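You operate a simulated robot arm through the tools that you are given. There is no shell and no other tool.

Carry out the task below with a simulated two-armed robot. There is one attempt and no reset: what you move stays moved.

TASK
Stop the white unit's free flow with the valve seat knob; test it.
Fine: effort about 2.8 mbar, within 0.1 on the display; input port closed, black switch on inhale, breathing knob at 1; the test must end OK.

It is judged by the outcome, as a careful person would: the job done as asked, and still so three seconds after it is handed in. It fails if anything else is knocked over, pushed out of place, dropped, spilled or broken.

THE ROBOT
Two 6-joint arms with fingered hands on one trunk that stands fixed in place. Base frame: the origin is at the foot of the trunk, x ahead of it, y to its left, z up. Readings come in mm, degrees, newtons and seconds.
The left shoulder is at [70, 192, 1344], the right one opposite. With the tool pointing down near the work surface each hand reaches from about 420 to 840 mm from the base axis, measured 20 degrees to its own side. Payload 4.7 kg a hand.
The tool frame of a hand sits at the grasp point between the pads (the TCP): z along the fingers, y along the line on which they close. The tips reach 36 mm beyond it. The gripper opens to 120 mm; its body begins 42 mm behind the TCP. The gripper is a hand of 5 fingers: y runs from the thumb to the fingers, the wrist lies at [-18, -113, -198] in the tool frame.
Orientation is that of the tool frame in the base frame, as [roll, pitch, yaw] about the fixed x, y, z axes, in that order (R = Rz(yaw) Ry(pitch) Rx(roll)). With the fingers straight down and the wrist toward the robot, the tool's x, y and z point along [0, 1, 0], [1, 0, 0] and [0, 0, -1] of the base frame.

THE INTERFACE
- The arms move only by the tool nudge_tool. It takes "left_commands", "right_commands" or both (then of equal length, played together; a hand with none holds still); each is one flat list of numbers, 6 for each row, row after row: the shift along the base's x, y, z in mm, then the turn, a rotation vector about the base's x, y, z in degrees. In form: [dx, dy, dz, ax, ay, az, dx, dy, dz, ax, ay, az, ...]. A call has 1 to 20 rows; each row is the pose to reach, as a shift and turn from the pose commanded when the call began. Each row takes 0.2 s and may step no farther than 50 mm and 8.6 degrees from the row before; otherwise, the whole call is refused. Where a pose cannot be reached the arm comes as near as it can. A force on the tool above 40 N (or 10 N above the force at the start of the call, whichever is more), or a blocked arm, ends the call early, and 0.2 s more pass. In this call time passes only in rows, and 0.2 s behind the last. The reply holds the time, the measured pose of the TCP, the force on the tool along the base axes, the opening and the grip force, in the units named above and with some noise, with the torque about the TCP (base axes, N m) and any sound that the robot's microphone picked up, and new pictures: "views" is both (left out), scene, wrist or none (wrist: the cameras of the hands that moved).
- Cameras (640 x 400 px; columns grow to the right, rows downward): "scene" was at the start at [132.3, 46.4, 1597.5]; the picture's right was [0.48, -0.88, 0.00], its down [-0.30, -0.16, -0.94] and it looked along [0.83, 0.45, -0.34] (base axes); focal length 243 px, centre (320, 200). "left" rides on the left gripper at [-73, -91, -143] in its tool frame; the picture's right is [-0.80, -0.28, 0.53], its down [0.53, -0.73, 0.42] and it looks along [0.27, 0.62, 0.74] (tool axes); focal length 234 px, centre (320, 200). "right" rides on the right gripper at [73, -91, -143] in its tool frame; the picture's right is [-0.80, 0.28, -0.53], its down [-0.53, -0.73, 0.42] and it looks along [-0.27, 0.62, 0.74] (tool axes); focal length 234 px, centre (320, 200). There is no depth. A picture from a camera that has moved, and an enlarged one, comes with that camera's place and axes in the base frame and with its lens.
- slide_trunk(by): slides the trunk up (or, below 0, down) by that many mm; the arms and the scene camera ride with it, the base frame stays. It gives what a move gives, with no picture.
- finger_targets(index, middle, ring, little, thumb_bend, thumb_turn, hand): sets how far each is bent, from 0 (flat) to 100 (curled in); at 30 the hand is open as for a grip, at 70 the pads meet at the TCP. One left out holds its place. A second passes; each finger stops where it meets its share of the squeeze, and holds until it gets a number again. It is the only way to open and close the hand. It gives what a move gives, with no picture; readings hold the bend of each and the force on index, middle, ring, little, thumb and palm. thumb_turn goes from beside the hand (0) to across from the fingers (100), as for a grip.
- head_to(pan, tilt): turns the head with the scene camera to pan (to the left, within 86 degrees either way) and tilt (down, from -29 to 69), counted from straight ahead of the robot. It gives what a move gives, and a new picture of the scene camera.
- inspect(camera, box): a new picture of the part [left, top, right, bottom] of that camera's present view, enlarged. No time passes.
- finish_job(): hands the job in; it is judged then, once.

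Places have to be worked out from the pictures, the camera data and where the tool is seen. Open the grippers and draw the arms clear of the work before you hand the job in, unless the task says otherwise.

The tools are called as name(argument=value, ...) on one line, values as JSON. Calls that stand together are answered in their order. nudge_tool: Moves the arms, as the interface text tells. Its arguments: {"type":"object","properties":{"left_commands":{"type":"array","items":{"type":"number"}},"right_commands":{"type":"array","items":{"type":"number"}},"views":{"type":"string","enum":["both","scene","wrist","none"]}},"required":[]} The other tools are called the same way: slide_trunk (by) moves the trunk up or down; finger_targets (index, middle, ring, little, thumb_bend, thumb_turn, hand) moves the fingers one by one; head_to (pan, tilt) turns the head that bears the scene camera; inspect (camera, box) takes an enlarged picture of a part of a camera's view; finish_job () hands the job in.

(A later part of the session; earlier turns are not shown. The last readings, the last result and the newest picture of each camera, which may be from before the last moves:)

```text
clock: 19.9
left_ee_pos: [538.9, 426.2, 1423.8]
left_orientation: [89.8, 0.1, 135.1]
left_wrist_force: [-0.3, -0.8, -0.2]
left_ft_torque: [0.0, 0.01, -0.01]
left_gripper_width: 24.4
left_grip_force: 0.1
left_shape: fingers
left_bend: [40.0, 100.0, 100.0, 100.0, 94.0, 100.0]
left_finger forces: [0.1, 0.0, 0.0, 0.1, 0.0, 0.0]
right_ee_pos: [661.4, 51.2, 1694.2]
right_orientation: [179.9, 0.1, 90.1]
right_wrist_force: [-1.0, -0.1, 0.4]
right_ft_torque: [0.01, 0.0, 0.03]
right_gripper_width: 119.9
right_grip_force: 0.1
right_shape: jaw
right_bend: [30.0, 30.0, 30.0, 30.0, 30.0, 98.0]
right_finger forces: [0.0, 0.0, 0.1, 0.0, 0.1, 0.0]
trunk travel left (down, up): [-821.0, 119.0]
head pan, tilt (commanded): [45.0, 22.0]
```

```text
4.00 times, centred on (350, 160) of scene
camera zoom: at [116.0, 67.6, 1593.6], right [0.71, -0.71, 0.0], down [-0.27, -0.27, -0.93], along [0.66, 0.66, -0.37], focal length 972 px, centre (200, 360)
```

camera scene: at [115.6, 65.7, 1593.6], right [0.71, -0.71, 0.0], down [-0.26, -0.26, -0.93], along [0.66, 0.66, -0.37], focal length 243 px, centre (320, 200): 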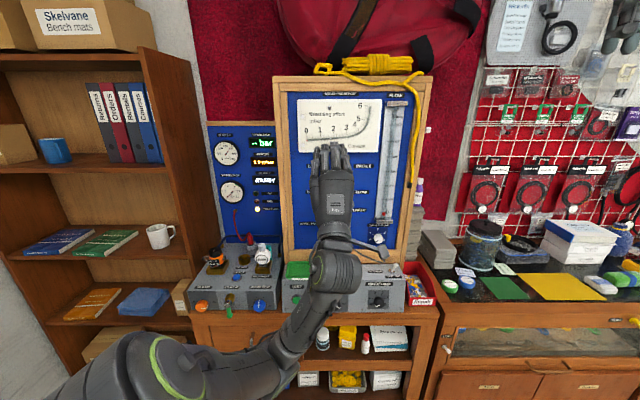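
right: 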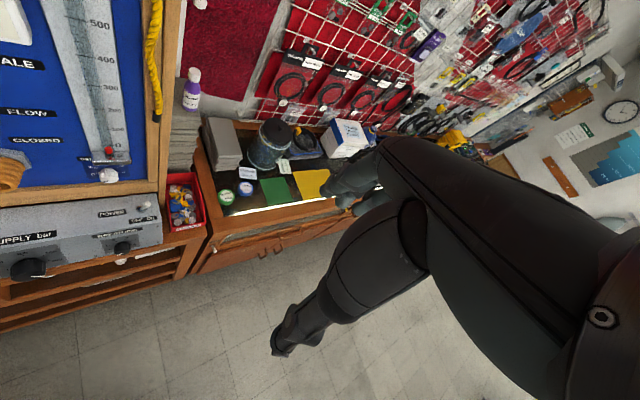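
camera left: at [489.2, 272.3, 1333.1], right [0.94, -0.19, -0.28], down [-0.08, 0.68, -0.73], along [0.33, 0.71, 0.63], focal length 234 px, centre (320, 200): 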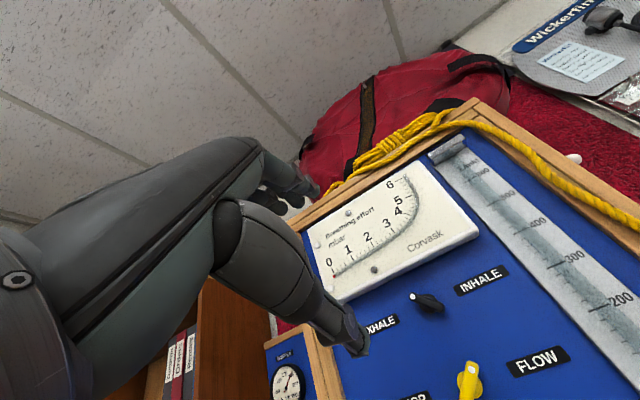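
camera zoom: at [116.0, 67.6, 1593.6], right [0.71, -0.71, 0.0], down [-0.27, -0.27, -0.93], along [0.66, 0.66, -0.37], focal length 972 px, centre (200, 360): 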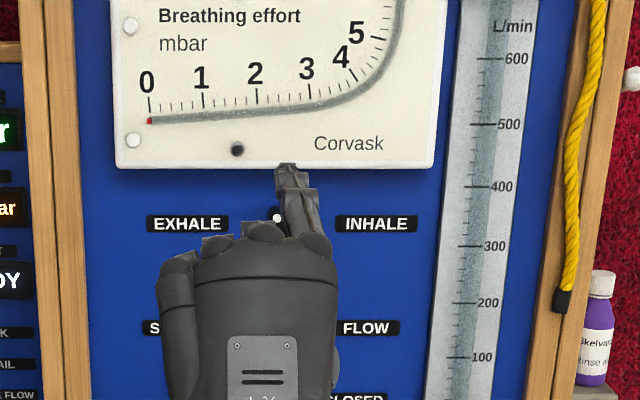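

The thumb collides with the index that way. Thumb beside the hand is actually fine: its tip sits ~90 mm behind the index tip. I restore that and move to a pre-contact position left of the black switch's dot end.

finger_targets(hand="left", thumb_turn=0, thumb_bend=50, index=50)

nudge_tool(left_commands=[19, 22, -12, 0, 0, 0, 38, 44, -25, 0, 0, 0, 57, 66, -37, 0, 0, 0, 76, 88, -50, 0, 0, 0, 95, 109, -62, 0, 0, 0], views="both")

inspect(camera="scene", box=[300, 110, 400, 210])

inspect(camera="left", box=[220, 120, 520, 320])

```text
clock: 20.9
left_ee_pos: [539.2, 426.0, 1425.2]
left_orientation: [89.8, 0.1, 135.1]
left_wrist_force: [0.2, -0.2, 0.5]
left_ft_torque: [0.0, 0.03, 0.06]
left_gripper_width: 137.6
left_grip_force: 0.0
left_shape: fingers
left_bend: [50.0, 100.0, 100.0, 100.0, 50.0, 0.0]
left_finger forces: [0.0, 0.1, 0.0, 0.0, 0.1, 0.0]
right_ee_pos: [660.3, 52.2, 1694.0]
right_orientation: [-180.0, -0.1, 90.1]
right_wrist_force: [-0.2, 0.1, -0.8]
right_ft_torque: [0.01, 0.0, 0.01]
right_gripper_width: 119.8
right_grip_force: 0.1
right_shape: jaw
right_bend: [30.0, 30.0, 30.0, 30.0, 30.0, 98.0]
right_finger forces: [0.0, 0.1, 0.0, 0.0, 0.0, 0.1]
trunk travel left (down, up): [-821.0, 119.0]
head pan, tilt (commanded): [45.0, 22.0]
```

```text
clock: 22.1
left_ee_pos: [634.5, 535.2, 1359.9]
left_orientation: [89.9, 0.1, 134.9]
left_wrist_force: [-0.1, -0.1, 0.0]
left_ft_torque: [-0.01, -0.01, 0.01]
left_gripper_width: 137.3
left_grip_force: 0.0
left_shape: fingers
left_bend: [50.0, 100.0, 100.0, 100.0, 50.0, 0.0]
left_finger forces: [0.0, 0.0, 0.0, 0.1, 0.0, 0.0]
right_ee_pos: [661.9, 52.0, 1694.3]
right_orientation: [-180.0, 0.2, 90.2]
right_wrist_force: [-0.1, 0.5, -0.2]
right_ft_torque: [-0.01, 0.03, 0.02]
right_gripper_width: 119.9
right_grip_force: 0.1
right_shape: jaw
right_bend: [30.0, 30.0, 30.0, 30.0, 30.0, 98.0]
right_finger forces: [0.0, 0.0, 0.0, 0.1, 0.1, 0.0]
trunk travel left (down, up): [-821.0, 119.0]
head pan, tilt (commanded): [45.0, 22.0]
camera scene: at [116.7, 68.8, 1593.4], right [0.71, -0.71, 0.0], down [-0.27, -0.27, -0.93], along [0.66, 0.66, -0.38], focal length 243 px, centre (320, 200)
camera left: at [584.6, 383.0, 1269.3], right [0.94, -0.2, -0.28], down [-0.08, 0.68, -0.73], along [0.33, 0.71, 0.62], focal length 234 px, centre (320, 200)
```

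scene: 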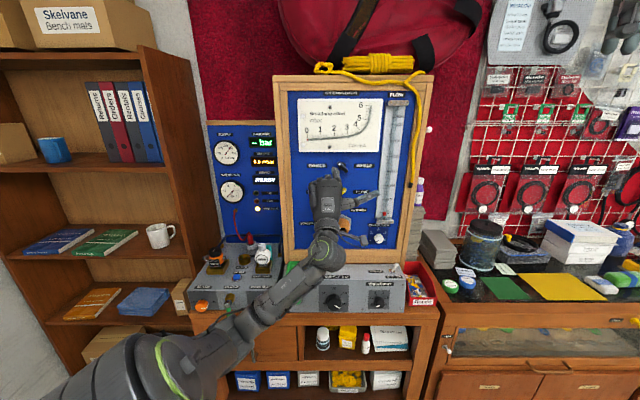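
left: 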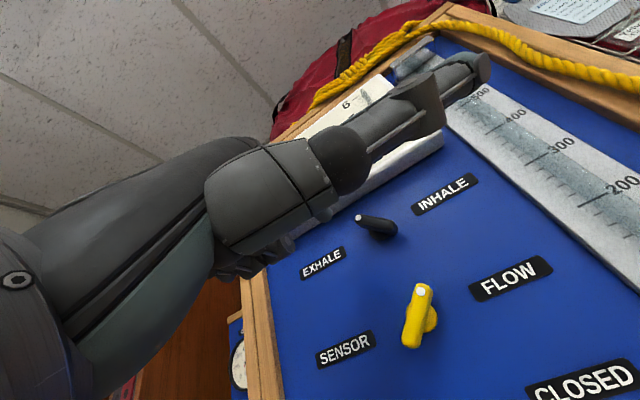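

```text
4.00 times, centred on (350, 160) of scene
camera zoom: at [116.7, 68.8, 1593.4], right [0.71, -0.71, 0.0], down [-0.27, -0.27, -0.93], along [0.66, 0.66, -0.38], focal length 972 px, centre (200, 360)
```

zoom: 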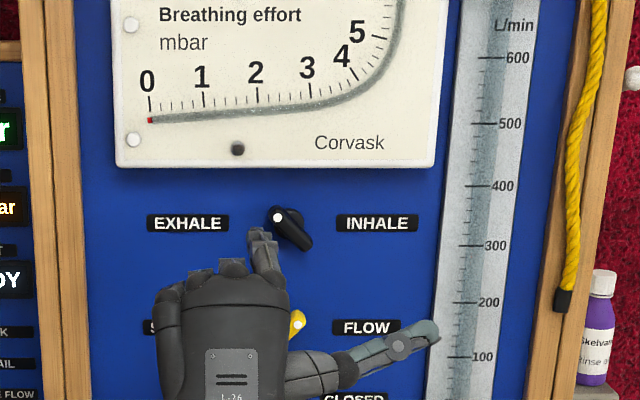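

```text
2.00 times, centred on (370, 220) of left
camera zoom: at [584.6, 383.0, 1269.3], right [0.94, -0.2, -0.28], down [-0.08, 0.68, -0.73], along [0.33, 0.71, 0.62], focal length 468 px, centre (220, 160)
```

zoom: 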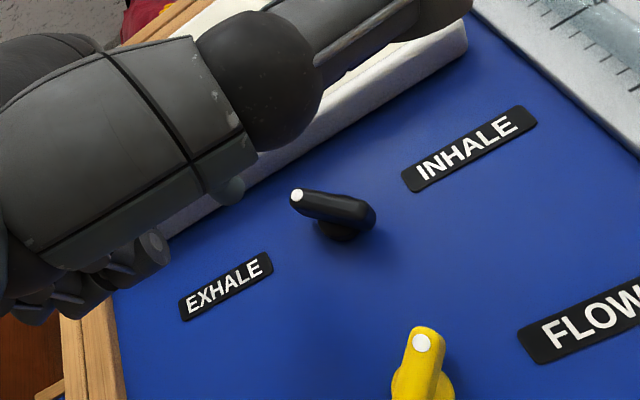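

The index tip sits at about a 75–79 mm lateral coordinate, left of the dot end (≈97) and at its height. I advance 58 mm toward the panel, staying left of the bar.

nudge_tool(left_commands=[9, 11, 1, 0, 0, 0, 18, 21, 2, 0, 0, 0, 27, 31, 3, 0, 0, 0, 36, 40, 4, 0, 0, 0, 39, 44, 4, 0, 0, 0], views="both")

inspect(camera="scene", box=[310, 130, 390, 190])

inspect(camera="left", box=[220, 120, 520, 320])

```text
clock: 23.3
left_ee_pos: [673.8, 579.2, 1364.5]
left_orientation: [89.9, 0.0, 135.1]
left_wrist_force: [0.3, -0.5, 0.4]
left_ft_torque: [0.02, -0.01, 0.02]
left_gripper_width: 137.5
left_grip_force: 0.0
left_shape: fingers
left_bend: [50.0, 100.0, 100.0, 100.0, 50.0, 0.0]
left_finger forces: [0.0, 0.0, 0.0, 0.0, 0.0, 0.0]
right_ee_pos: [661.8, 51.8, 1693.6]
right_orientation: [-180.0, 0.0, 90.1]
right_wrist_force: [-0.3, -0.1, 0.5]
right_ft_torque: [-0.01, 0.0, -0.01]
right_gripper_width: 119.9
right_grip_force: 0.0
right_shape: jaw
right_bend: [30.0, 30.0, 30.0, 30.0, 30.0, 98.0]
right_finger forces: [0.0, 0.0, 0.0, 0.0, 0.1, 0.0]
trunk travel left (down, up): [-821.0, 119.0]
head pan, tilt (commanded): [45.0, 22.0]
camera scene: at [116.2, 68.0, 1593.5], right [0.71, -0.71, 0.0], down [-0.27, -0.27, -0.93], along [0.66, 0.66, -0.38], focal length 243 px, centre (320, 200)
camera left: at [623.0, 426.9, 1273.6], right [0.94, -0.2, -0.28], down [-0.08, 0.68, -0.73], along [0.33, 0.71, 0.62], focal length 234 px, centre (320, 200)
```

scene: 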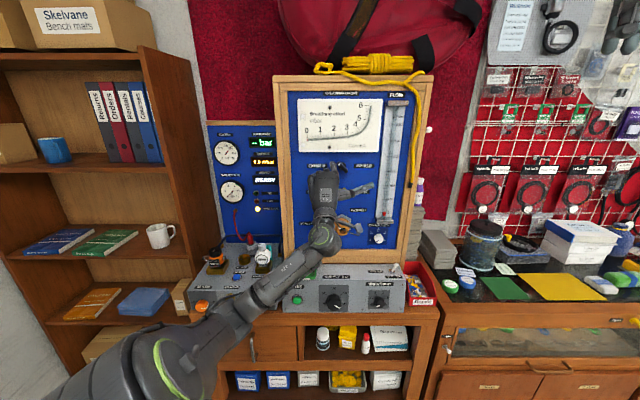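
left: 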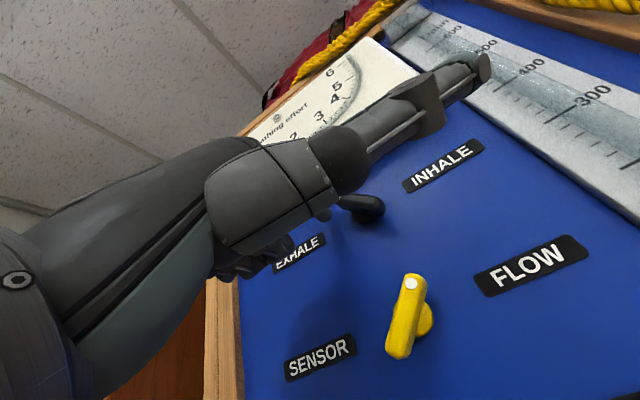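

```text
6.67 times, centred on (350, 160) of scene
camera zoom: at [116.2, 68.0, 1593.5], right [0.71, -0.71, 0.0], down [-0.27, -0.27, -0.93], along [0.66, 0.66, -0.38], focal length 1619 px, centre (120, 467)
```

zoom: 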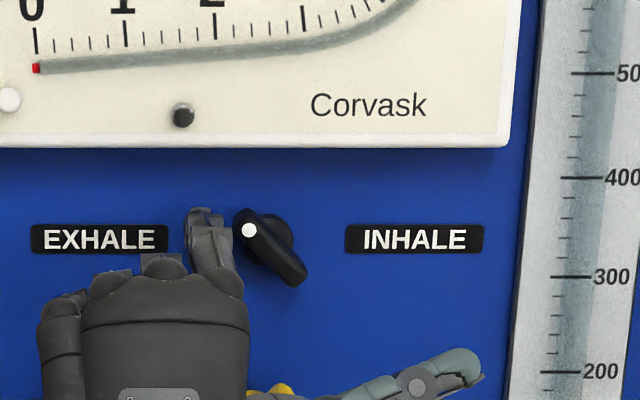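

```text
2.00 times, centred on (370, 220) of left
camera zoom: at [623.0, 426.9, 1273.6], right [0.94, -0.2, -0.28], down [-0.08, 0.68, -0.73], along [0.33, 0.71, 0.62], focal length 468 px, centre (220, 160)
```

zoom: 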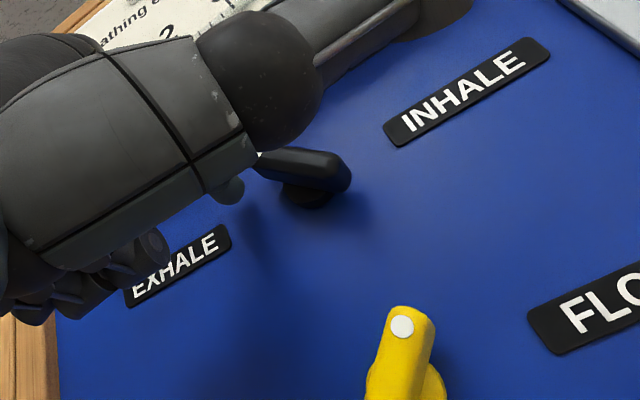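

The index tip is beside the dot end with no contact force yet. I sweep right along the panel by 24 mm in small steps to swing the bar to INHALE.

nudge_tool(left_commands=[3, -3, 0, 0, 0, 0, 6, -6, 0, 0, 0, 0, 9, -9, 0, 0, 0, 0, 12, -12, 0, 0, 0, 0, 15, -15, 0, 0, 0, 0, 17, -17, 0, 0, 0, 0], views="both")

inspect(camera="scene", box=[310, 130, 390, 190])

inspect(camera="scene", box=[205, 130, 285, 220])

```text
clock: 24.7
left_ee_pos: [690.1, 561.3, 1366.3]
left_orientation: [90.0, 0.0, 135.0]
left_wrist_force: [-0.1, 0.2, 0.7]
left_ft_torque: [0.02, 0.01, 0.01]
left_gripper_width: 137.7
left_grip_force: 0.0
left_shape: fingers
left_bend: [50.0, 100.0, 100.0, 100.0, 50.0, 0.0]
left_finger forces: [0.0, 0.0, 0.0, 0.1, 0.0, 0.0]
right_ee_pos: [660.4, 51.6, 1694.9]
right_orientation: [180.0, 0.0, 90.0]
right_wrist_force: [-0.2, 0.2, 0.1]
right_ft_torque: [-0.01, 0.04, -0.01]
right_gripper_width: 119.9
right_grip_force: 0.0
right_shape: jaw
right_bend: [30.0, 30.0, 30.0, 30.0, 30.0, 98.0]
right_finger forces: [0.1, 0.0, 0.0, 0.1, 0.0, 0.0]
trunk travel left (down, up): [-821.0, 119.0]
head pan, tilt (commanded): [45.0, 22.0]
camera scene: at [116.1, 67.8, 1593.5], right [0.71, -0.71, 0.0], down [-0.27, -0.27, -0.93], along [0.66, 0.66, -0.38], focal length 243 px, centre (320, 200)
camera left: at [640.6, 409.2, 1274.0], right [0.94, -0.2, -0.28], down [-0.08, 0.68, -0.73], along [0.33, 0.71, 0.62], focal length 234 px, centre (320, 200)
```

scene: 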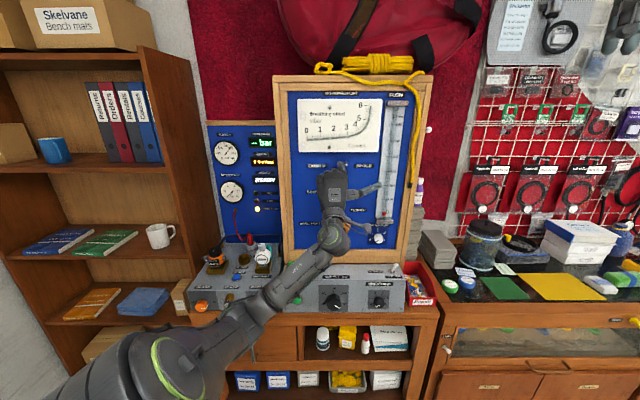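
left: 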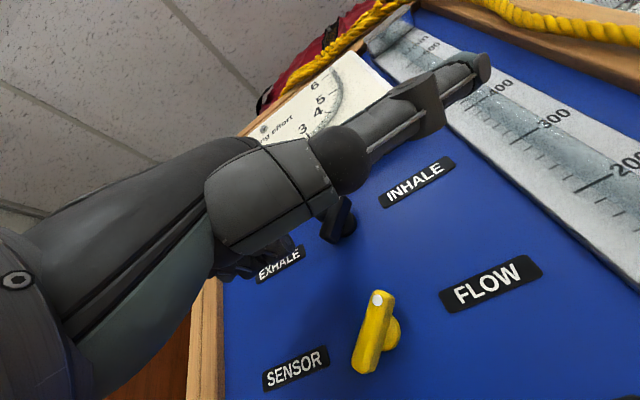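

```text
6.67 times, centred on (350, 160) of scene
camera zoom: at [116.1, 67.8, 1593.5], right [0.71, -0.71, 0.0], down [-0.27, -0.27, -0.93], along [0.66, 0.66, -0.38], focal length 1619 px, centre (120, 467)
```

zoom: 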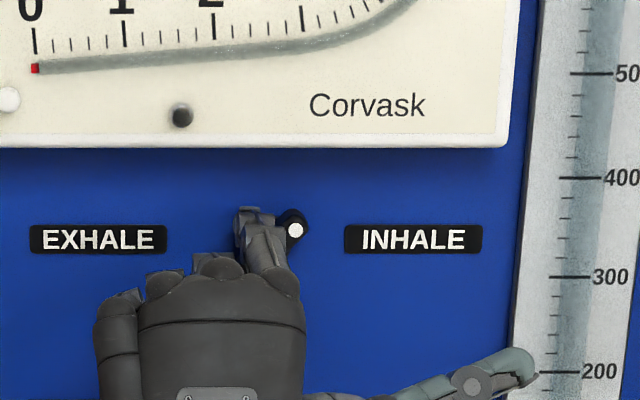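

```text
4.44 times, centred on (245, 175) of scene
camera zoom: at [116.1, 67.8, 1593.5], right [0.71, -0.71, 0.0], down [-0.27, -0.27, -0.93], along [0.66, 0.66, -0.38], focal length 1080 px, centre (653, 311)
```

zoom: 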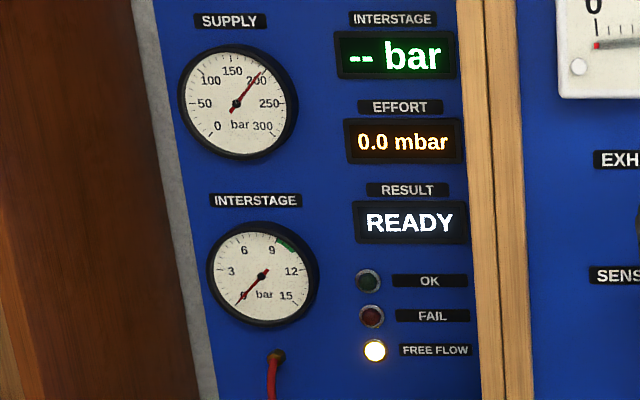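

The dot end has moved to the right of the pivot. I back off to the left and away from the panel to verify the switch position.

nudge_tool(left_commands=[-4, 4, 0, 0, 0, 0, -8, 8, 0, 0, 0, 0, -30, -14, 0, 0, 0, 0, -60, -44, 0, 0, 0, 0, -90, -74, 0, 0, 0, 0], views="none")

inspect(camera="scene", box=[290, 130, 410, 240])

inspect(camera="left", box=[300, 180, 620, 400])

```text
clock: 25.9
left_ee_pos: [599.1, 485.7, 1364.7]
left_orientation: [89.8, 0.0, 135.0]
left_wrist_force: [0.4, -0.2, -0.5]
left_ft_torque: [0.0, 0.02, 0.03]
left_gripper_width: 137.6
left_grip_force: 0.2
left_shape: fingers
left_bend: [50.0, 100.0, 100.0, 100.0, 50.0, 0.0]
left_finger forces: [0.1, 0.1, 0.0, 0.0, 0.1, 0.0]
right_ee_pos: [661.8, 50.3, 1694.8]
right_orientation: [180.0, 0.0, 89.9]
right_wrist_force: [-0.2, 0.0, 0.0]
right_ft_torque: [0.02, 0.01, 0.0]
right_gripper_width: 119.8
right_grip_force: 0.0
right_shape: jaw
right_bend: [30.0, 30.0, 30.0, 30.0, 30.0, 98.0]
right_finger forces: [0.1, 0.1, 0.0, 0.0, 0.0, 0.0]
trunk travel left (down, up): [-821.0, 119.0]
head pan, tilt (commanded): [45.0, 22.0]
```

```text
3.64 times, centred on (350, 185) of scene
camera zoom: at [115.4, 66.4, 1593.7], right [0.71, -0.71, 0.0], down [-0.26, -0.26, -0.93], along [0.66, 0.66, -0.37], focal length 883 px, centre (211, 254)
```

zoom: 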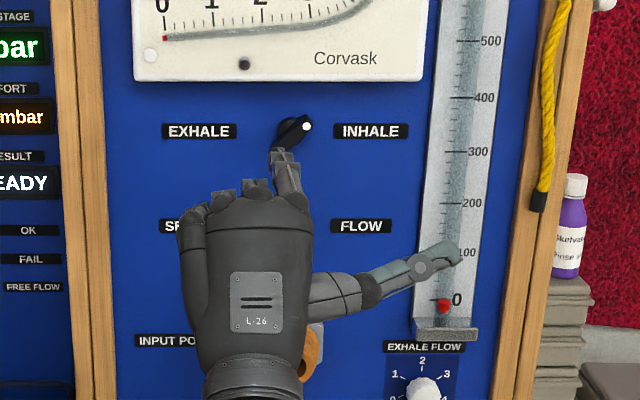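

```text
1.82 times, centred on (460, 290) of left
camera zoom: at [548.7, 333.6, 1274.1], right [0.94, -0.2, -0.28], down [-0.07, 0.68, -0.73], along [0.33, 0.71, 0.62], focal length 426 px, centre (66, 36)
```

zoom: 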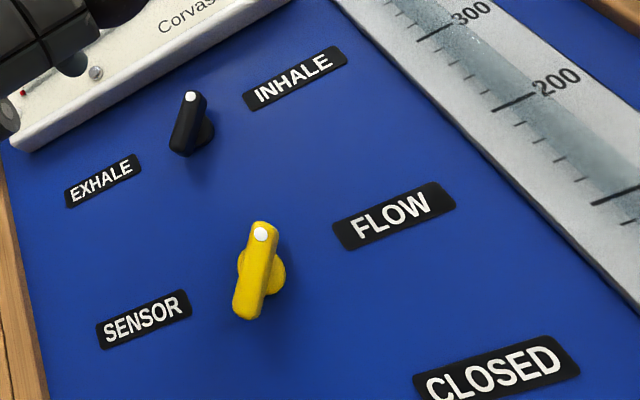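

The black switch now points to INHALE (parallel to the yellow one on FLOW). Next is the input port, about 200 mm lower, so I lower the trunk by 200 mm with the hand clear of the panel, and check the view.

slide_trunk(by=-200)

finger_targets(hand="left", index=30, middle=30, ring=30, little=30, thumb_turn=98, thumb_bend=30)

head_to(pan=45, tilt=22)

inspect(camera="left", box=[0, 0, 640, 400])

```text
clock: 28.1
left_ee_pos: [599.2, 487.4, 1164.5]
left_orientation: [89.9, 0.0, 135.2]
left_wrist_force: [-0.7, 0.8, -0.3]
left_ft_torque: [0.03, -0.04, 0.03]
left_gripper_width: 137.6
left_grip_force: 0.1
left_shape: fingers
left_bend: [50.0, 100.0, 100.0, 100.0, 50.0, 0.0]
left_finger forces: [0.0, 0.1, 0.0, 0.0, 0.0, 0.0]
right_ee_pos: [661.3, 51.2, 1494.7]
right_orientation: [-180.0, 0.0, 90.0]
right_wrist_force: [0.5, 1.7, 0.4]
right_ft_torque: [0.01, 0.02, -0.02]
right_gripper_width: 119.9
right_grip_force: 0.0
right_shape: jaw
right_bend: [30.0, 30.0, 30.0, 30.0, 30.0, 98.0]
right_finger forces: [0.0, 0.0, 0.0, 0.0, 0.0, 0.0]
trunk travel left (down, up): [-621.0, 319.0]
head pan, tilt (commanded): [45.0, 22.0]
```

```text
clock: 29.1
left_ee_pos: [599.8, 485.9, 1164.5]
left_orientation: [89.9, 0.0, 135.1]
left_wrist_force: [-0.8, -0.7, -0.4]
left_ft_torque: [-0.03, -0.02, 0.0]
left_gripper_width: 122.4
left_grip_force: 0.0
left_shape: fingers
left_bend: [30.0, 30.0, 30.0, 30.0, 30.0, 96.0]
left_finger forces: [0.1, 0.0, 0.0, 0.0, 0.0, 0.0]
right_ee_pos: [661.0, 51.3, 1493.8]
right_orientation: [180.0, 0.0, 90.1]
right_wrist_force: [-0.3, 0.5, -0.2]
right_ft_torque: [-0.04, 0.0, 0.01]
right_gripper_width: 119.9
right_grip_force: 0.0
right_shape: jaw
right_bend: [30.0, 30.0, 30.0, 30.0, 30.0, 98.0]
right_finger forces: [0.1, 0.0, 0.1, 0.0, 0.1, 0.0]
trunk travel left (down, up): [-621.0, 319.0]
head pan, tilt (commanded): [45.0, 22.0]
```

```text
clock: 29.7
left_ee_pos: [599.5, 486.6, 1165.8]
left_orientation: [89.9, 0.0, 135.0]
left_wrist_force: [0.4, 0.3, -0.5]
left_ft_torque: [-0.04, -0.01, 0.0]
left_gripper_width: 122.0
left_grip_force: 0.0
left_shape: fingers
left_bend: [30.0, 30.0, 30.0, 30.0, 30.0, 96.0]
left_finger forces: [0.0, 0.1, 0.0, 0.0, 0.0, 0.0]
right_ee_pos: [661.3, 51.3, 1494.6]
right_orientation: [-180.0, 0.0, 90.0]
right_wrist_force: [0.5, 0.6, -0.8]
right_ft_torque: [0.01, 0.05, 0.01]
right_gripper_width: 119.7
right_grip_force: 0.0
right_shape: jaw
right_bend: [30.0, 30.0, 30.0, 30.0, 30.0, 98.0]
right_finger forces: [0.0, 0.0, 0.0, 0.0, 0.0, 0.0]
trunk travel left (down, up): [-621.0, 319.0]
head pan, tilt (commanded): [45.0, 22.0]
camera scene: at [115.9, 67.6, 1393.5], right [0.71, -0.71, 0.0], down [-0.27, -0.27, -0.93], along [0.66, 0.66, -0.37], focal length 243 px, centre (320, 200)
```

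scene: 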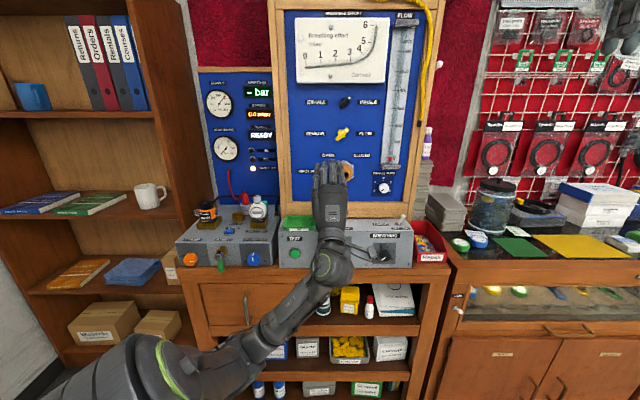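

```text
1.00 times, centred on (320, 200) of left (not enlarged: the box is as wide or as high as the picture)
camera zoom: at [549.5, 334.8, 1073.4], right [0.94, -0.2, -0.28], down [-0.08, 0.68, -0.73], along [0.33, 0.71, 0.62], focal length 234 px, centre (320, 200)
```

zoom: 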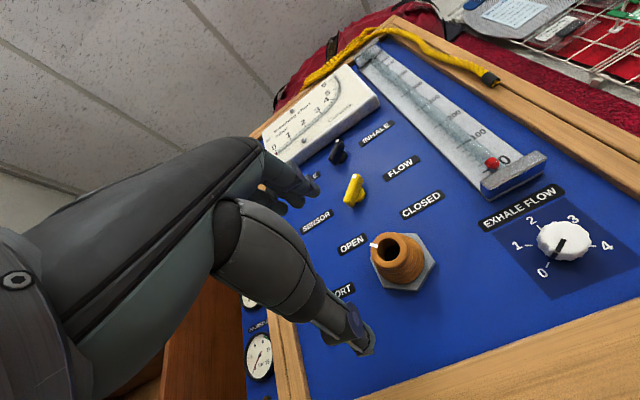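

The port's tip centre triangulates to about base (713, 552, 1173), radius ≈ 24 mm, with its mark at upper-left (OPEN). I line the TCP up with the port axis at a distance and pre-roll the hand 45° counter-clockwise to test the wrist range.

nudge_tool(left_commands=[6, -3, 2, -5.3, -5.3, 0, 12, -6, 3, -10.6, -10.6, 0, 18, -8, 5, -15.9, -15.9, 0, 24, -10, 6, -21.2, -21.2, 0, 30, -12, 7, -26.5, -26.5, 0, 32.5, -14, 8, -31.8, -31.8, 0], views="both")

```text
clock: 31.1
left_ee_pos: [633.0, 472.2, 1171.9]
left_orientation: [89.9, 45.0, 135.1]
left_wrist_force: [0.5, -0.3, -0.1]
left_ft_torque: [0.01, 0.0, 0.04]
left_gripper_width: 121.8
left_grip_force: 0.0
left_shape: fingers
left_bend: [30.0, 30.0, 30.0, 30.0, 30.0, 96.0]
left_finger forces: [0.1, 0.1, 0.0, 0.0, 0.1, 0.1]
right_ee_pos: [661.4, 51.5, 1494.4]
right_orientation: [-179.9, 0.0, 90.0]
right_wrist_force: [0.4, -0.7, 0.3]
right_ft_torque: [0.01, -0.03, 0.02]
right_gripper_width: 120.0
right_grip_force: 0.1
right_shape: jaw
right_bend: [30.0, 30.0, 30.0, 30.0, 30.0, 98.0]
right_finger forces: [0.0, 0.1, 0.1, 0.0, 0.0, 0.0]
trunk travel left (down, up): [-621.0, 319.0]
head pan, tilt (commanded): [45.0, 22.0]
camera scene: at [116.3, 67.0, 1393.5], right [0.71, -0.71, 0.0], down [-0.27, -0.26, -0.93], along [0.66, 0.66, -0.37], focal length 243 px, centre (320, 200)
camera left: at [613.2, 289.8, 1159.5], right [0.91, -0.17, 0.37], down [0.4, 0.2, -0.89], along [0.08, 0.97, 0.25], focal length 234 px, centre (320, 200)
```

scene: 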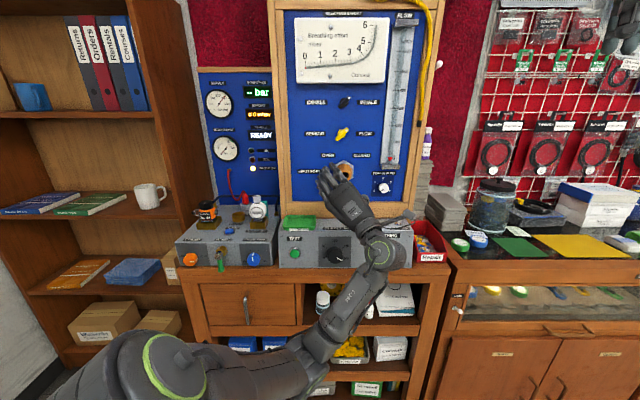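
left: 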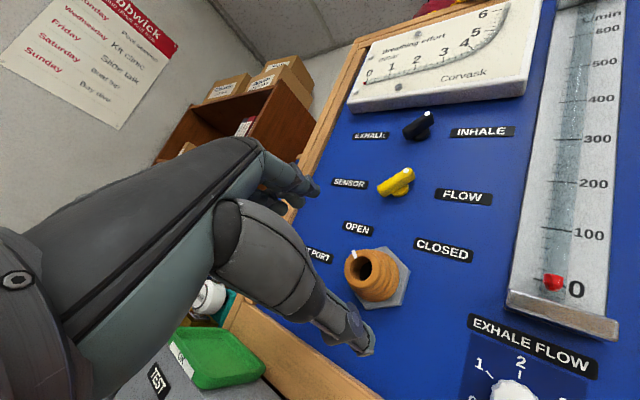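

The hand is on the port's axis (TCP lateral 113.7, z 1172; port 113, 1172) and the roll is reachable. I advance about 103 mm so the open fingers straddle the port.

nudge_tool(left_commands=[18, 18, 0, 0, 0, 0, 36, 36, 0, 0, 0, 0, 54, 54, 0, 0, 0, 0, 66, 66, 0, 0, 0, 0, 73, 73, 0, 0, 0, 0], views="both")

inspect(camera="left", box=[200, 140, 480, 380])

```text
clock: 32.3
left_ee_pos: [705.7, 545.6, 1172.5]
left_orientation: [89.9, 45.1, 135.0]
left_wrist_force: [0.6, 0.0, -1.0]
left_ft_torque: [-0.01, 0.03, -0.01]
left_gripper_width: 122.1
left_grip_force: 0.0
left_shape: fingers
left_bend: [30.0, 30.0, 30.0, 30.0, 30.0, 96.0]
left_finger forces: [0.0, 0.0, 0.0, 0.0, 0.1, 0.1]
right_ee_pos: [660.9, 50.1, 1493.7]
right_orientation: [179.9, 0.0, 90.0]
right_wrist_force: [0.5, -0.7, 0.0]
right_ft_torque: [0.01, 0.03, 0.0]
right_gripper_width: 119.8
right_grip_force: 0.1
right_shape: jaw
right_bend: [30.0, 30.0, 30.0, 30.0, 30.0, 98.0]
right_finger forces: [0.1, 0.0, 0.0, 0.1, 0.0, 0.0]
trunk travel left (down, up): [-621.0, 319.0]
head pan, tilt (commanded): [45.0, 22.0]
camera scene: at [116.0, 67.6, 1393.5], right [0.71, -0.71, 0.0], down [-0.27, -0.27, -0.93], along [0.66, 0.66, -0.37], focal length 243 px, centre (320, 200)
camera left: at [686.3, 363.5, 1159.6], right [0.91, -0.17, 0.37], down [0.4, 0.2, -0.89], along [0.08, 0.96, 0.25], focal length 234 px, centre (320, 200)
```

scene: 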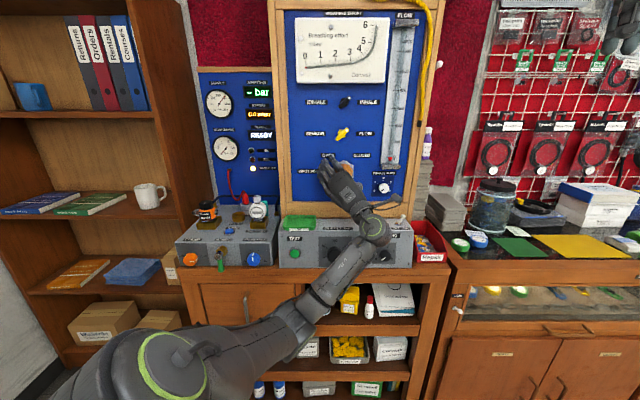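
left: 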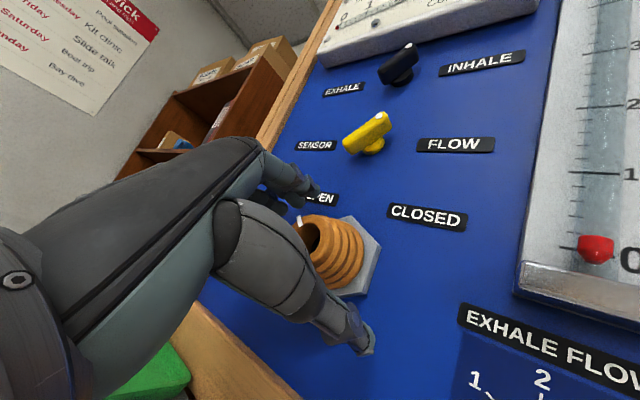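

```text
1.67 times, centred on (340, 260) of left
camera zoom: at [686.3, 363.5, 1159.6], right [0.91, -0.17, 0.37], down [0.4, 0.2, -0.89], along [0.08, 0.96, 0.25], focal length 390 px, centre (287, 100)
```

zoom: 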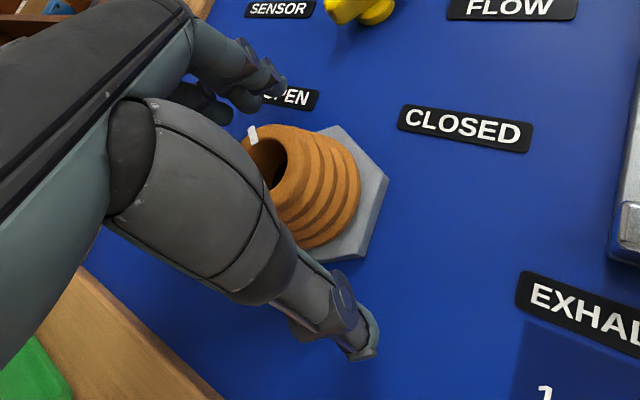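

The port sits between the thumb and fingers. I close the thumb, index and middle onto it (ring and little too, so the grip is even).

finger_targets(hand="left", index=70, middle=70, ring=60, little=50, thumb_bend=70)

inspect(camera="left", box=[200, 140, 480, 380])

inspect(camera="scene", box=[290, 130, 400, 240])

```text
clock: 33.3
left_ee_pos: [704.0, 547.1, 1173.8]
left_orientation: [89.7, 45.0, 135.0]
left_wrist_force: [-1.5, 4.7, 4.9]
left_ft_torque: [0.12, -0.1, 0.19]
left_gripper_width: 52.8
left_grip_force: 14.8
left_shape: fingers
left_bend: [55.0, 59.0, 60.0, 50.0, 55.0, 99.0]
left_finger forces: [9.2, 8.6, 0.1, 0.0, 12.6, 0.1]
right_ee_pos: [660.4, 52.6, 1494.9]
right_orientation: [-180.0, 0.1, 90.1]
right_wrist_force: [-0.6, 1.2, -0.2]
right_ft_torque: [-0.02, -0.02, -0.03]
right_gripper_width: 119.5
right_grip_force: 0.1
right_shape: jaw
right_bend: [30.0, 30.0, 30.0, 30.0, 30.0, 98.0]
right_finger forces: [0.0, 0.1, 0.0, 0.0, 0.0, 0.0]
trunk travel left (down, up): [-621.0, 319.0]
head pan, tilt (commanded): [45.0, 22.0]
```

```text
1.67 times, centred on (340, 260) of left
camera zoom: at [685.2, 363.9, 1160.2], right [0.91, -0.17, 0.37], down [0.4, 0.2, -0.89], along [0.07, 0.96, 0.25], focal length 390 px, centre (287, 100)
```

zoom: 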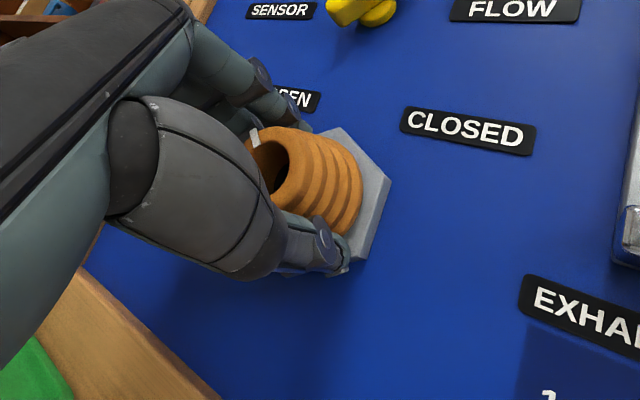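

```text
3.64 times, centred on (345, 185) of scene
camera zoom: at [115.0, 68.0, 1393.7], right [0.71, -0.71, 0.0], down [-0.26, -0.27, -0.93], along [0.66, 0.66, -0.37], focal length 883 px, centre (229, 254)
```

zoom: 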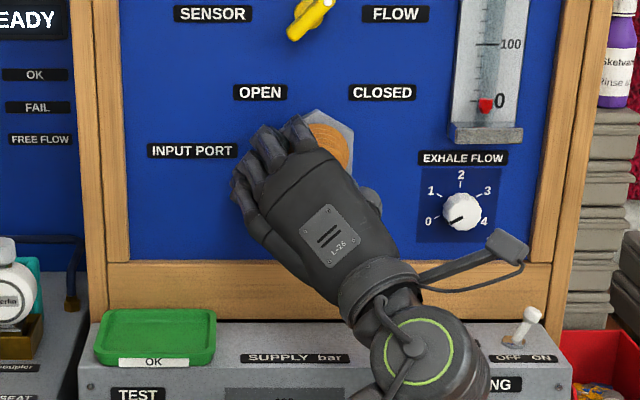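

The grip is firm (index 9 N, middle 9 N, thumb 13 N). I twist clockwise about the port axis by 45° first and look at the mark.

nudge_tool(left_commands=[0, 0, 0, 5.3, 5.3, 0, 0, 0, 0, 10.6, 10.6, 0, 0, 0, 0, 15.9, 15.9, 0, 0, 0, 0, 21.2, 21.2, 0, 0, 0, 0, 26.5, 26.5, 0, 0, 0, 0, 31.8, 31.8, 0], views="both")

inspect(camera="left", box=[200, 140, 480, 380])

```text
clock: 34.7
left_ee_pos: [703.7, 544.5, 1174.1]
left_orientation: [89.7, -0.1, 135.1]
left_wrist_force: [3.8, 6.2, 12.6]
left_ft_torque: [0.31, -0.37, 0.12]
left_gripper_width: 52.5
left_grip_force: 15.3
left_shape: fingers
left_bend: [54.0, 59.0, 60.0, 50.0, 56.0, 99.0]
left_finger forces: [10.9, 10.8, 0.1, 0.1, 9.6, 0.1]
right_ee_pos: [660.3, 51.2, 1495.1]
right_orientation: [-180.0, -0.1, 89.9]
right_wrist_force: [0.3, -0.3, 0.7]
right_ft_torque: [0.02, -0.01, -0.02]
right_gripper_width: 119.8
right_grip_force: 0.0
right_shape: jaw
right_bend: [30.0, 30.0, 30.0, 30.0, 30.0, 98.0]
right_finger forces: [0.0, 0.0, 0.0, 0.0, 0.0, 0.0]
trunk travel left (down, up): [-621.0, 319.0]
head pan, tilt (commanded): [45.0, 22.0]
camera scene: at [115.1, 67.7, 1393.7], right [0.71, -0.71, 0.0], down [-0.26, -0.27, -0.93], along [0.66, 0.66, -0.37], focal length 243 px, centre (320, 200)
camera left: at [654.4, 393.6, 1082.0], right [0.94, -0.2, -0.28], down [-0.08, 0.68, -0.73], along [0.33, 0.71, 0.62], focal length 234 px, centre (320, 200)
```

scene: 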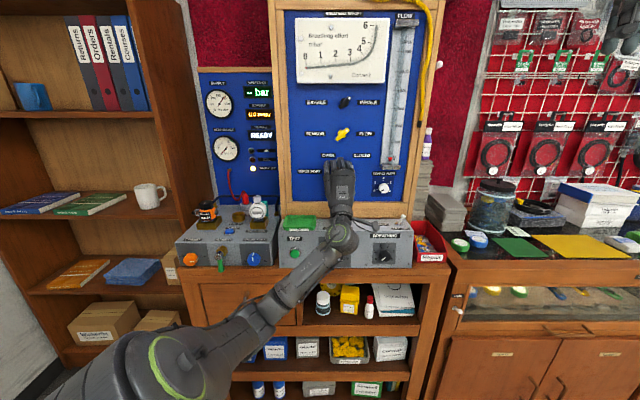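
left: 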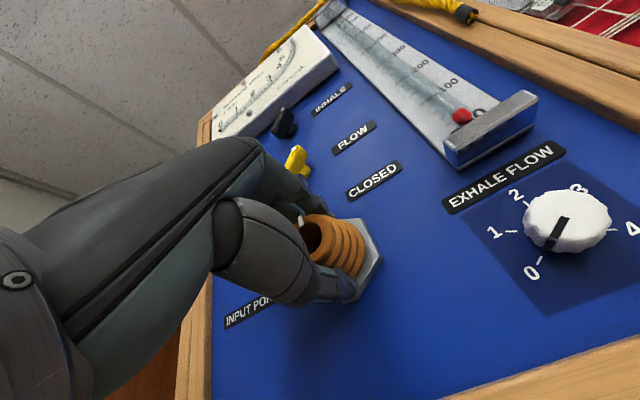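

```text
1.67 times, centred on (340, 260) of left
camera zoom: at [654.4, 393.6, 1082.0], right [0.94, -0.2, -0.28], down [-0.08, 0.68, -0.73], along [0.33, 0.71, 0.62], focal length 390 px, centre (287, 100)
```

zoom: 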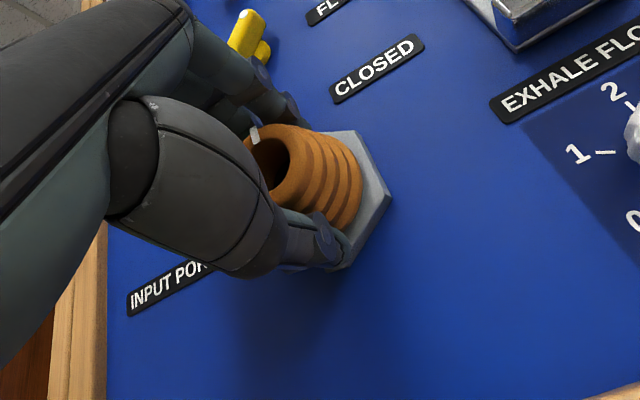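

The port turned with the hand (the mark kept its place relative to the fingers). I continue another 45° clockwise, raising the TCP slightly to relieve the 12 N upward load.

nudge_tool(left_commands=[0, 0, 1, 5.3, 5.3, 0, 0, 0, 1.5, 10.6, 10.6, 0, 0, 0, 2, 15.9, 15.9, 0, 0, 0, 2, 21.2, 21.2, 0, 0, 0, 2, 26.5, 26.5, 0, 0, 0, 2, 31.8, 31.8, 0], views="both")

inspect(camera="left", box=[200, 140, 480, 380])

inspect(camera="scene", box=[290, 130, 400, 240])

```text
clock: 36.1
left_ee_pos: [704.8, 544.9, 1174.4]
left_orientation: [89.7, -45.1, 135.1]
left_wrist_force: [5.7, -1.8, 7.3]
left_ft_torque: [0.17, -0.25, -0.19]
left_gripper_width: 52.4
left_grip_force: 15.2
left_shape: fingers
left_bend: [54.0, 59.0, 60.0, 50.0, 56.0, 99.0]
left_finger forces: [10.1, 9.7, 0.1, 0.1, 11.8, 0.0]
right_ee_pos: [661.2, 49.7, 1494.5]
right_orientation: [-180.0, 0.0, 90.1]
right_wrist_force: [0.2, 0.4, 0.6]
right_ft_torque: [0.03, 0.02, -0.06]
right_gripper_width: 119.6
right_grip_force: 0.2
right_shape: jaw
right_bend: [30.0, 30.0, 30.0, 30.0, 30.0, 98.0]
right_finger forces: [0.0, 0.0, 0.0, 0.0, 0.0, 0.0]
trunk travel left (down, up): [-621.0, 319.0]
head pan, tilt (commanded): [45.0, 22.0]
camera scene: at [116.2, 66.7, 1393.5], right [0.71, -0.71, 0.0], down [-0.27, -0.26, -0.93], along [0.66, 0.66, -0.37], focal length 243 px, centre (320, 200)
camera left: at [594.2, 454.0, 1059.1], right [0.63, 0.11, -0.77], down [-0.33, 0.93, -0.14], along [0.7, 0.34, 0.63], focal length 234 px, centre (320, 200)
```

scene: 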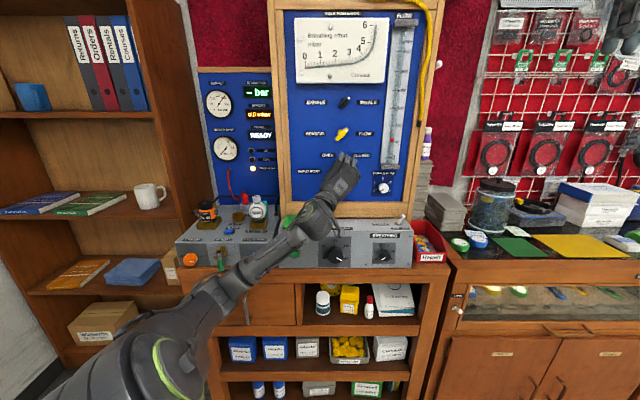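
left: 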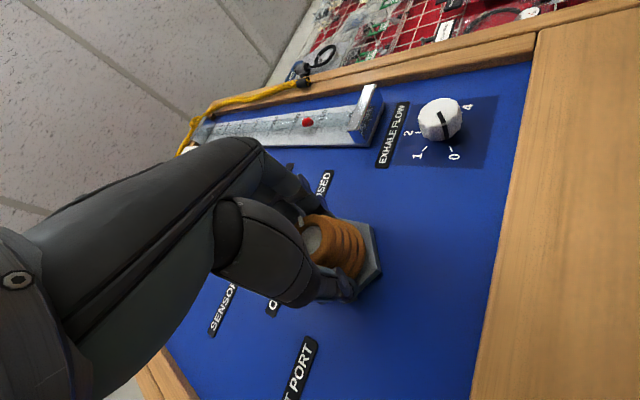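

```text
1.67 times, centred on (340, 260) of left
camera zoom: at [594.2, 454.0, 1059.1], right [0.63, 0.11, -0.77], down [-0.33, 0.93, -0.14], along [0.7, 0.34, 0.63], focal length 390 px, centre (287, 100)
```

zoom: 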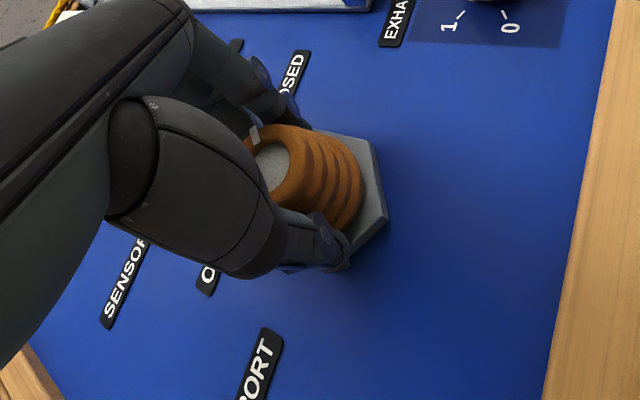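

```text
3.64 times, centred on (345, 185) of scene
camera zoom: at [116.2, 66.7, 1393.5], right [0.71, -0.71, 0.0], down [-0.27, -0.26, -0.93], along [0.66, 0.66, -0.37], focal length 883 px, centre (229, 254)
```

zoom: 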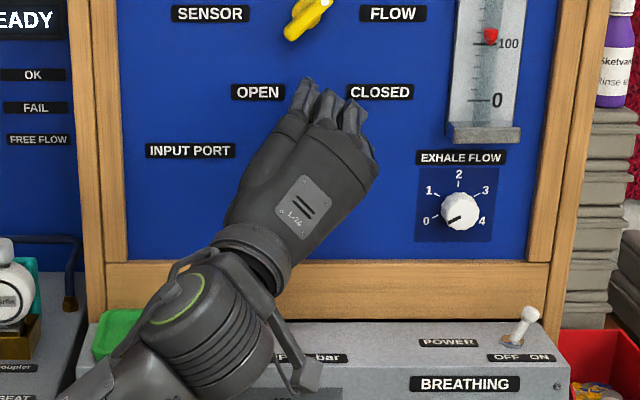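

The port's shutter is closed now, its mark is at CLOSED, and the flow tube shows the free flow (~110 L/min). I release the port and back straight out.

finger_targets(hand="left", index=30, middle=30, ring=30, little=30, thumb_bend=30)

nudge_tool(left_commands=[-18, -18, 0, 0, 0, 0, -36, -36, 0, 0, 0, 0, -60, -60, 0, 0, 0, 0, -85, -85, 0, 0, 0, 0, -110, -110, 0, 0, 0, 0], views="both")

inspect(camera="scene", box=[200, 80, 300, 180])

inspect(camera="left", box=[200, 100, 520, 340])

```text
clock: 37.1
left_ee_pos: [705.2, 545.3, 1174.2]
left_orientation: [89.8, -45.0, 135.0]
left_wrist_force: [-0.4, 0.7, 1.1]
left_ft_torque: [0.0, -0.04, -0.01]
left_gripper_width: 122.0
left_grip_force: 0.1
left_shape: fingers
left_bend: [30.0, 30.0, 30.0, 30.0, 30.0, 96.0]
left_finger forces: [0.0, 0.1, 0.0, 0.0, 0.0, 0.0]
right_ee_pos: [661.2, 52.0, 1494.9]
right_orientation: [-179.9, -0.1, 90.0]
right_wrist_force: [-0.3, -0.2, 0.2]
right_ft_torque: [0.0, 0.0, -0.03]
right_gripper_width: 119.8
right_grip_force: 0.1
right_shape: jaw
right_bend: [30.0, 30.0, 30.0, 30.0, 30.0, 98.0]
right_finger forces: [0.0, 0.0, 0.0, 0.0, 0.0, 0.0]
trunk travel left (down, up): [-621.0, 319.0]
head pan, tilt (commanded): [45.0, 22.0]
```

```text
clock: 38.3
left_ee_pos: [594.2, 433.1, 1176.5]
left_orientation: [89.9, -45.1, 135.1]
left_wrist_force: [-0.1, -0.3, -0.5]
left_ft_torque: [0.0, 0.04, 0.04]
left_gripper_width: 122.4
left_grip_force: 0.1
left_shape: fingers
left_bend: [30.0, 30.0, 30.0, 30.0, 30.0, 96.0]
left_finger forces: [0.1, 0.0, 0.1, 0.0, 0.1, 0.1]
right_ee_pos: [660.4, 49.9, 1495.2]
right_orientation: [180.0, -0.1, 90.0]
right_wrist_force: [-0.5, -0.9, -0.3]
right_ft_torque: [-0.01, -0.04, -0.03]
right_gripper_width: 119.8
right_grip_force: 0.1
right_shape: jaw
right_bend: [30.0, 30.0, 30.0, 30.0, 30.0, 98.0]
right_finger forces: [0.1, 0.1, 0.0, 0.0, 0.1, 0.1]
trunk travel left (down, up): [-621.0, 319.0]
head pan, tilt (commanded): [45.0, 22.0]
camera scene: at [115.9, 66.7, 1393.6], right [0.71, -0.71, 0.0], down [-0.26, -0.26, -0.93], along [0.66, 0.66, -0.37], focal length 243 px, centre (320, 200)
camera left: at [484.1, 342.7, 1059.3], right [0.63, 0.11, -0.76], down [-0.33, 0.93, -0.14], along [0.7, 0.34, 0.63], focal length 234 px, centre (320, 200)
```

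scene: 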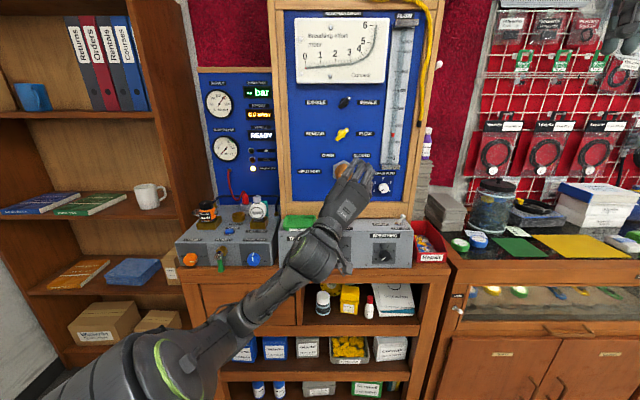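
left: 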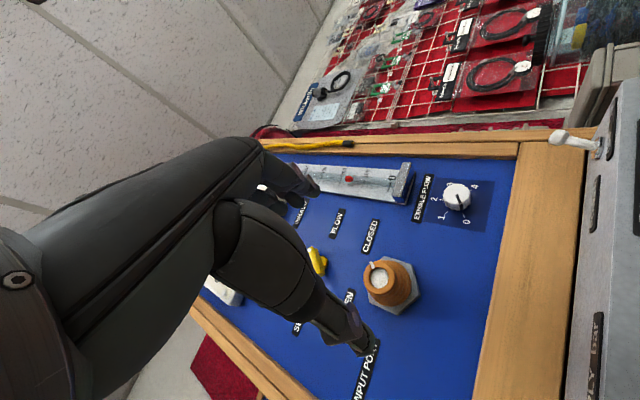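

```text
4.00 times, centred on (250, 130) of scene
camera zoom: at [115.9, 66.7, 1393.6], right [0.71, -0.71, 0.0], down [-0.26, -0.26, -0.93], along [0.66, 0.66, -0.37], focal length 972 px, centre (600, 480)
```

zoom: 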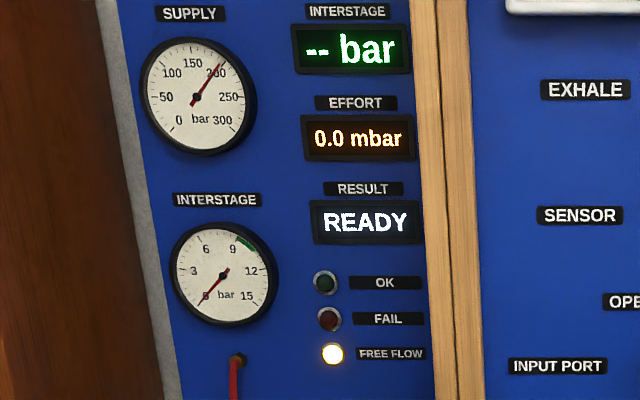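

```text
1.67 times, centred on (360, 220) of left
camera zoom: at [484.1, 342.7, 1059.3], right [0.63, 0.11, -0.76], down [-0.33, 0.93, -0.14], along [0.7, 0.34, 0.63], focal length 390 px, centre (253, 167)
```

zoom: 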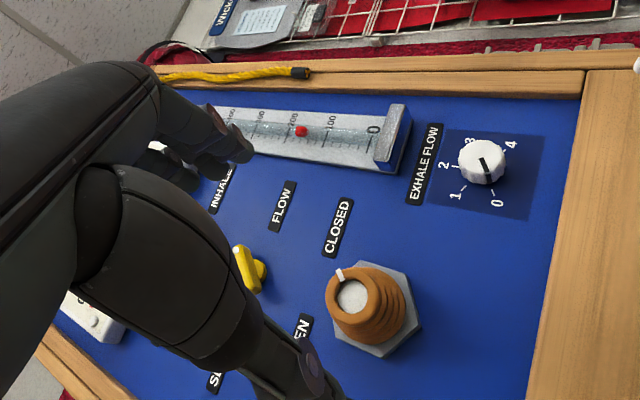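

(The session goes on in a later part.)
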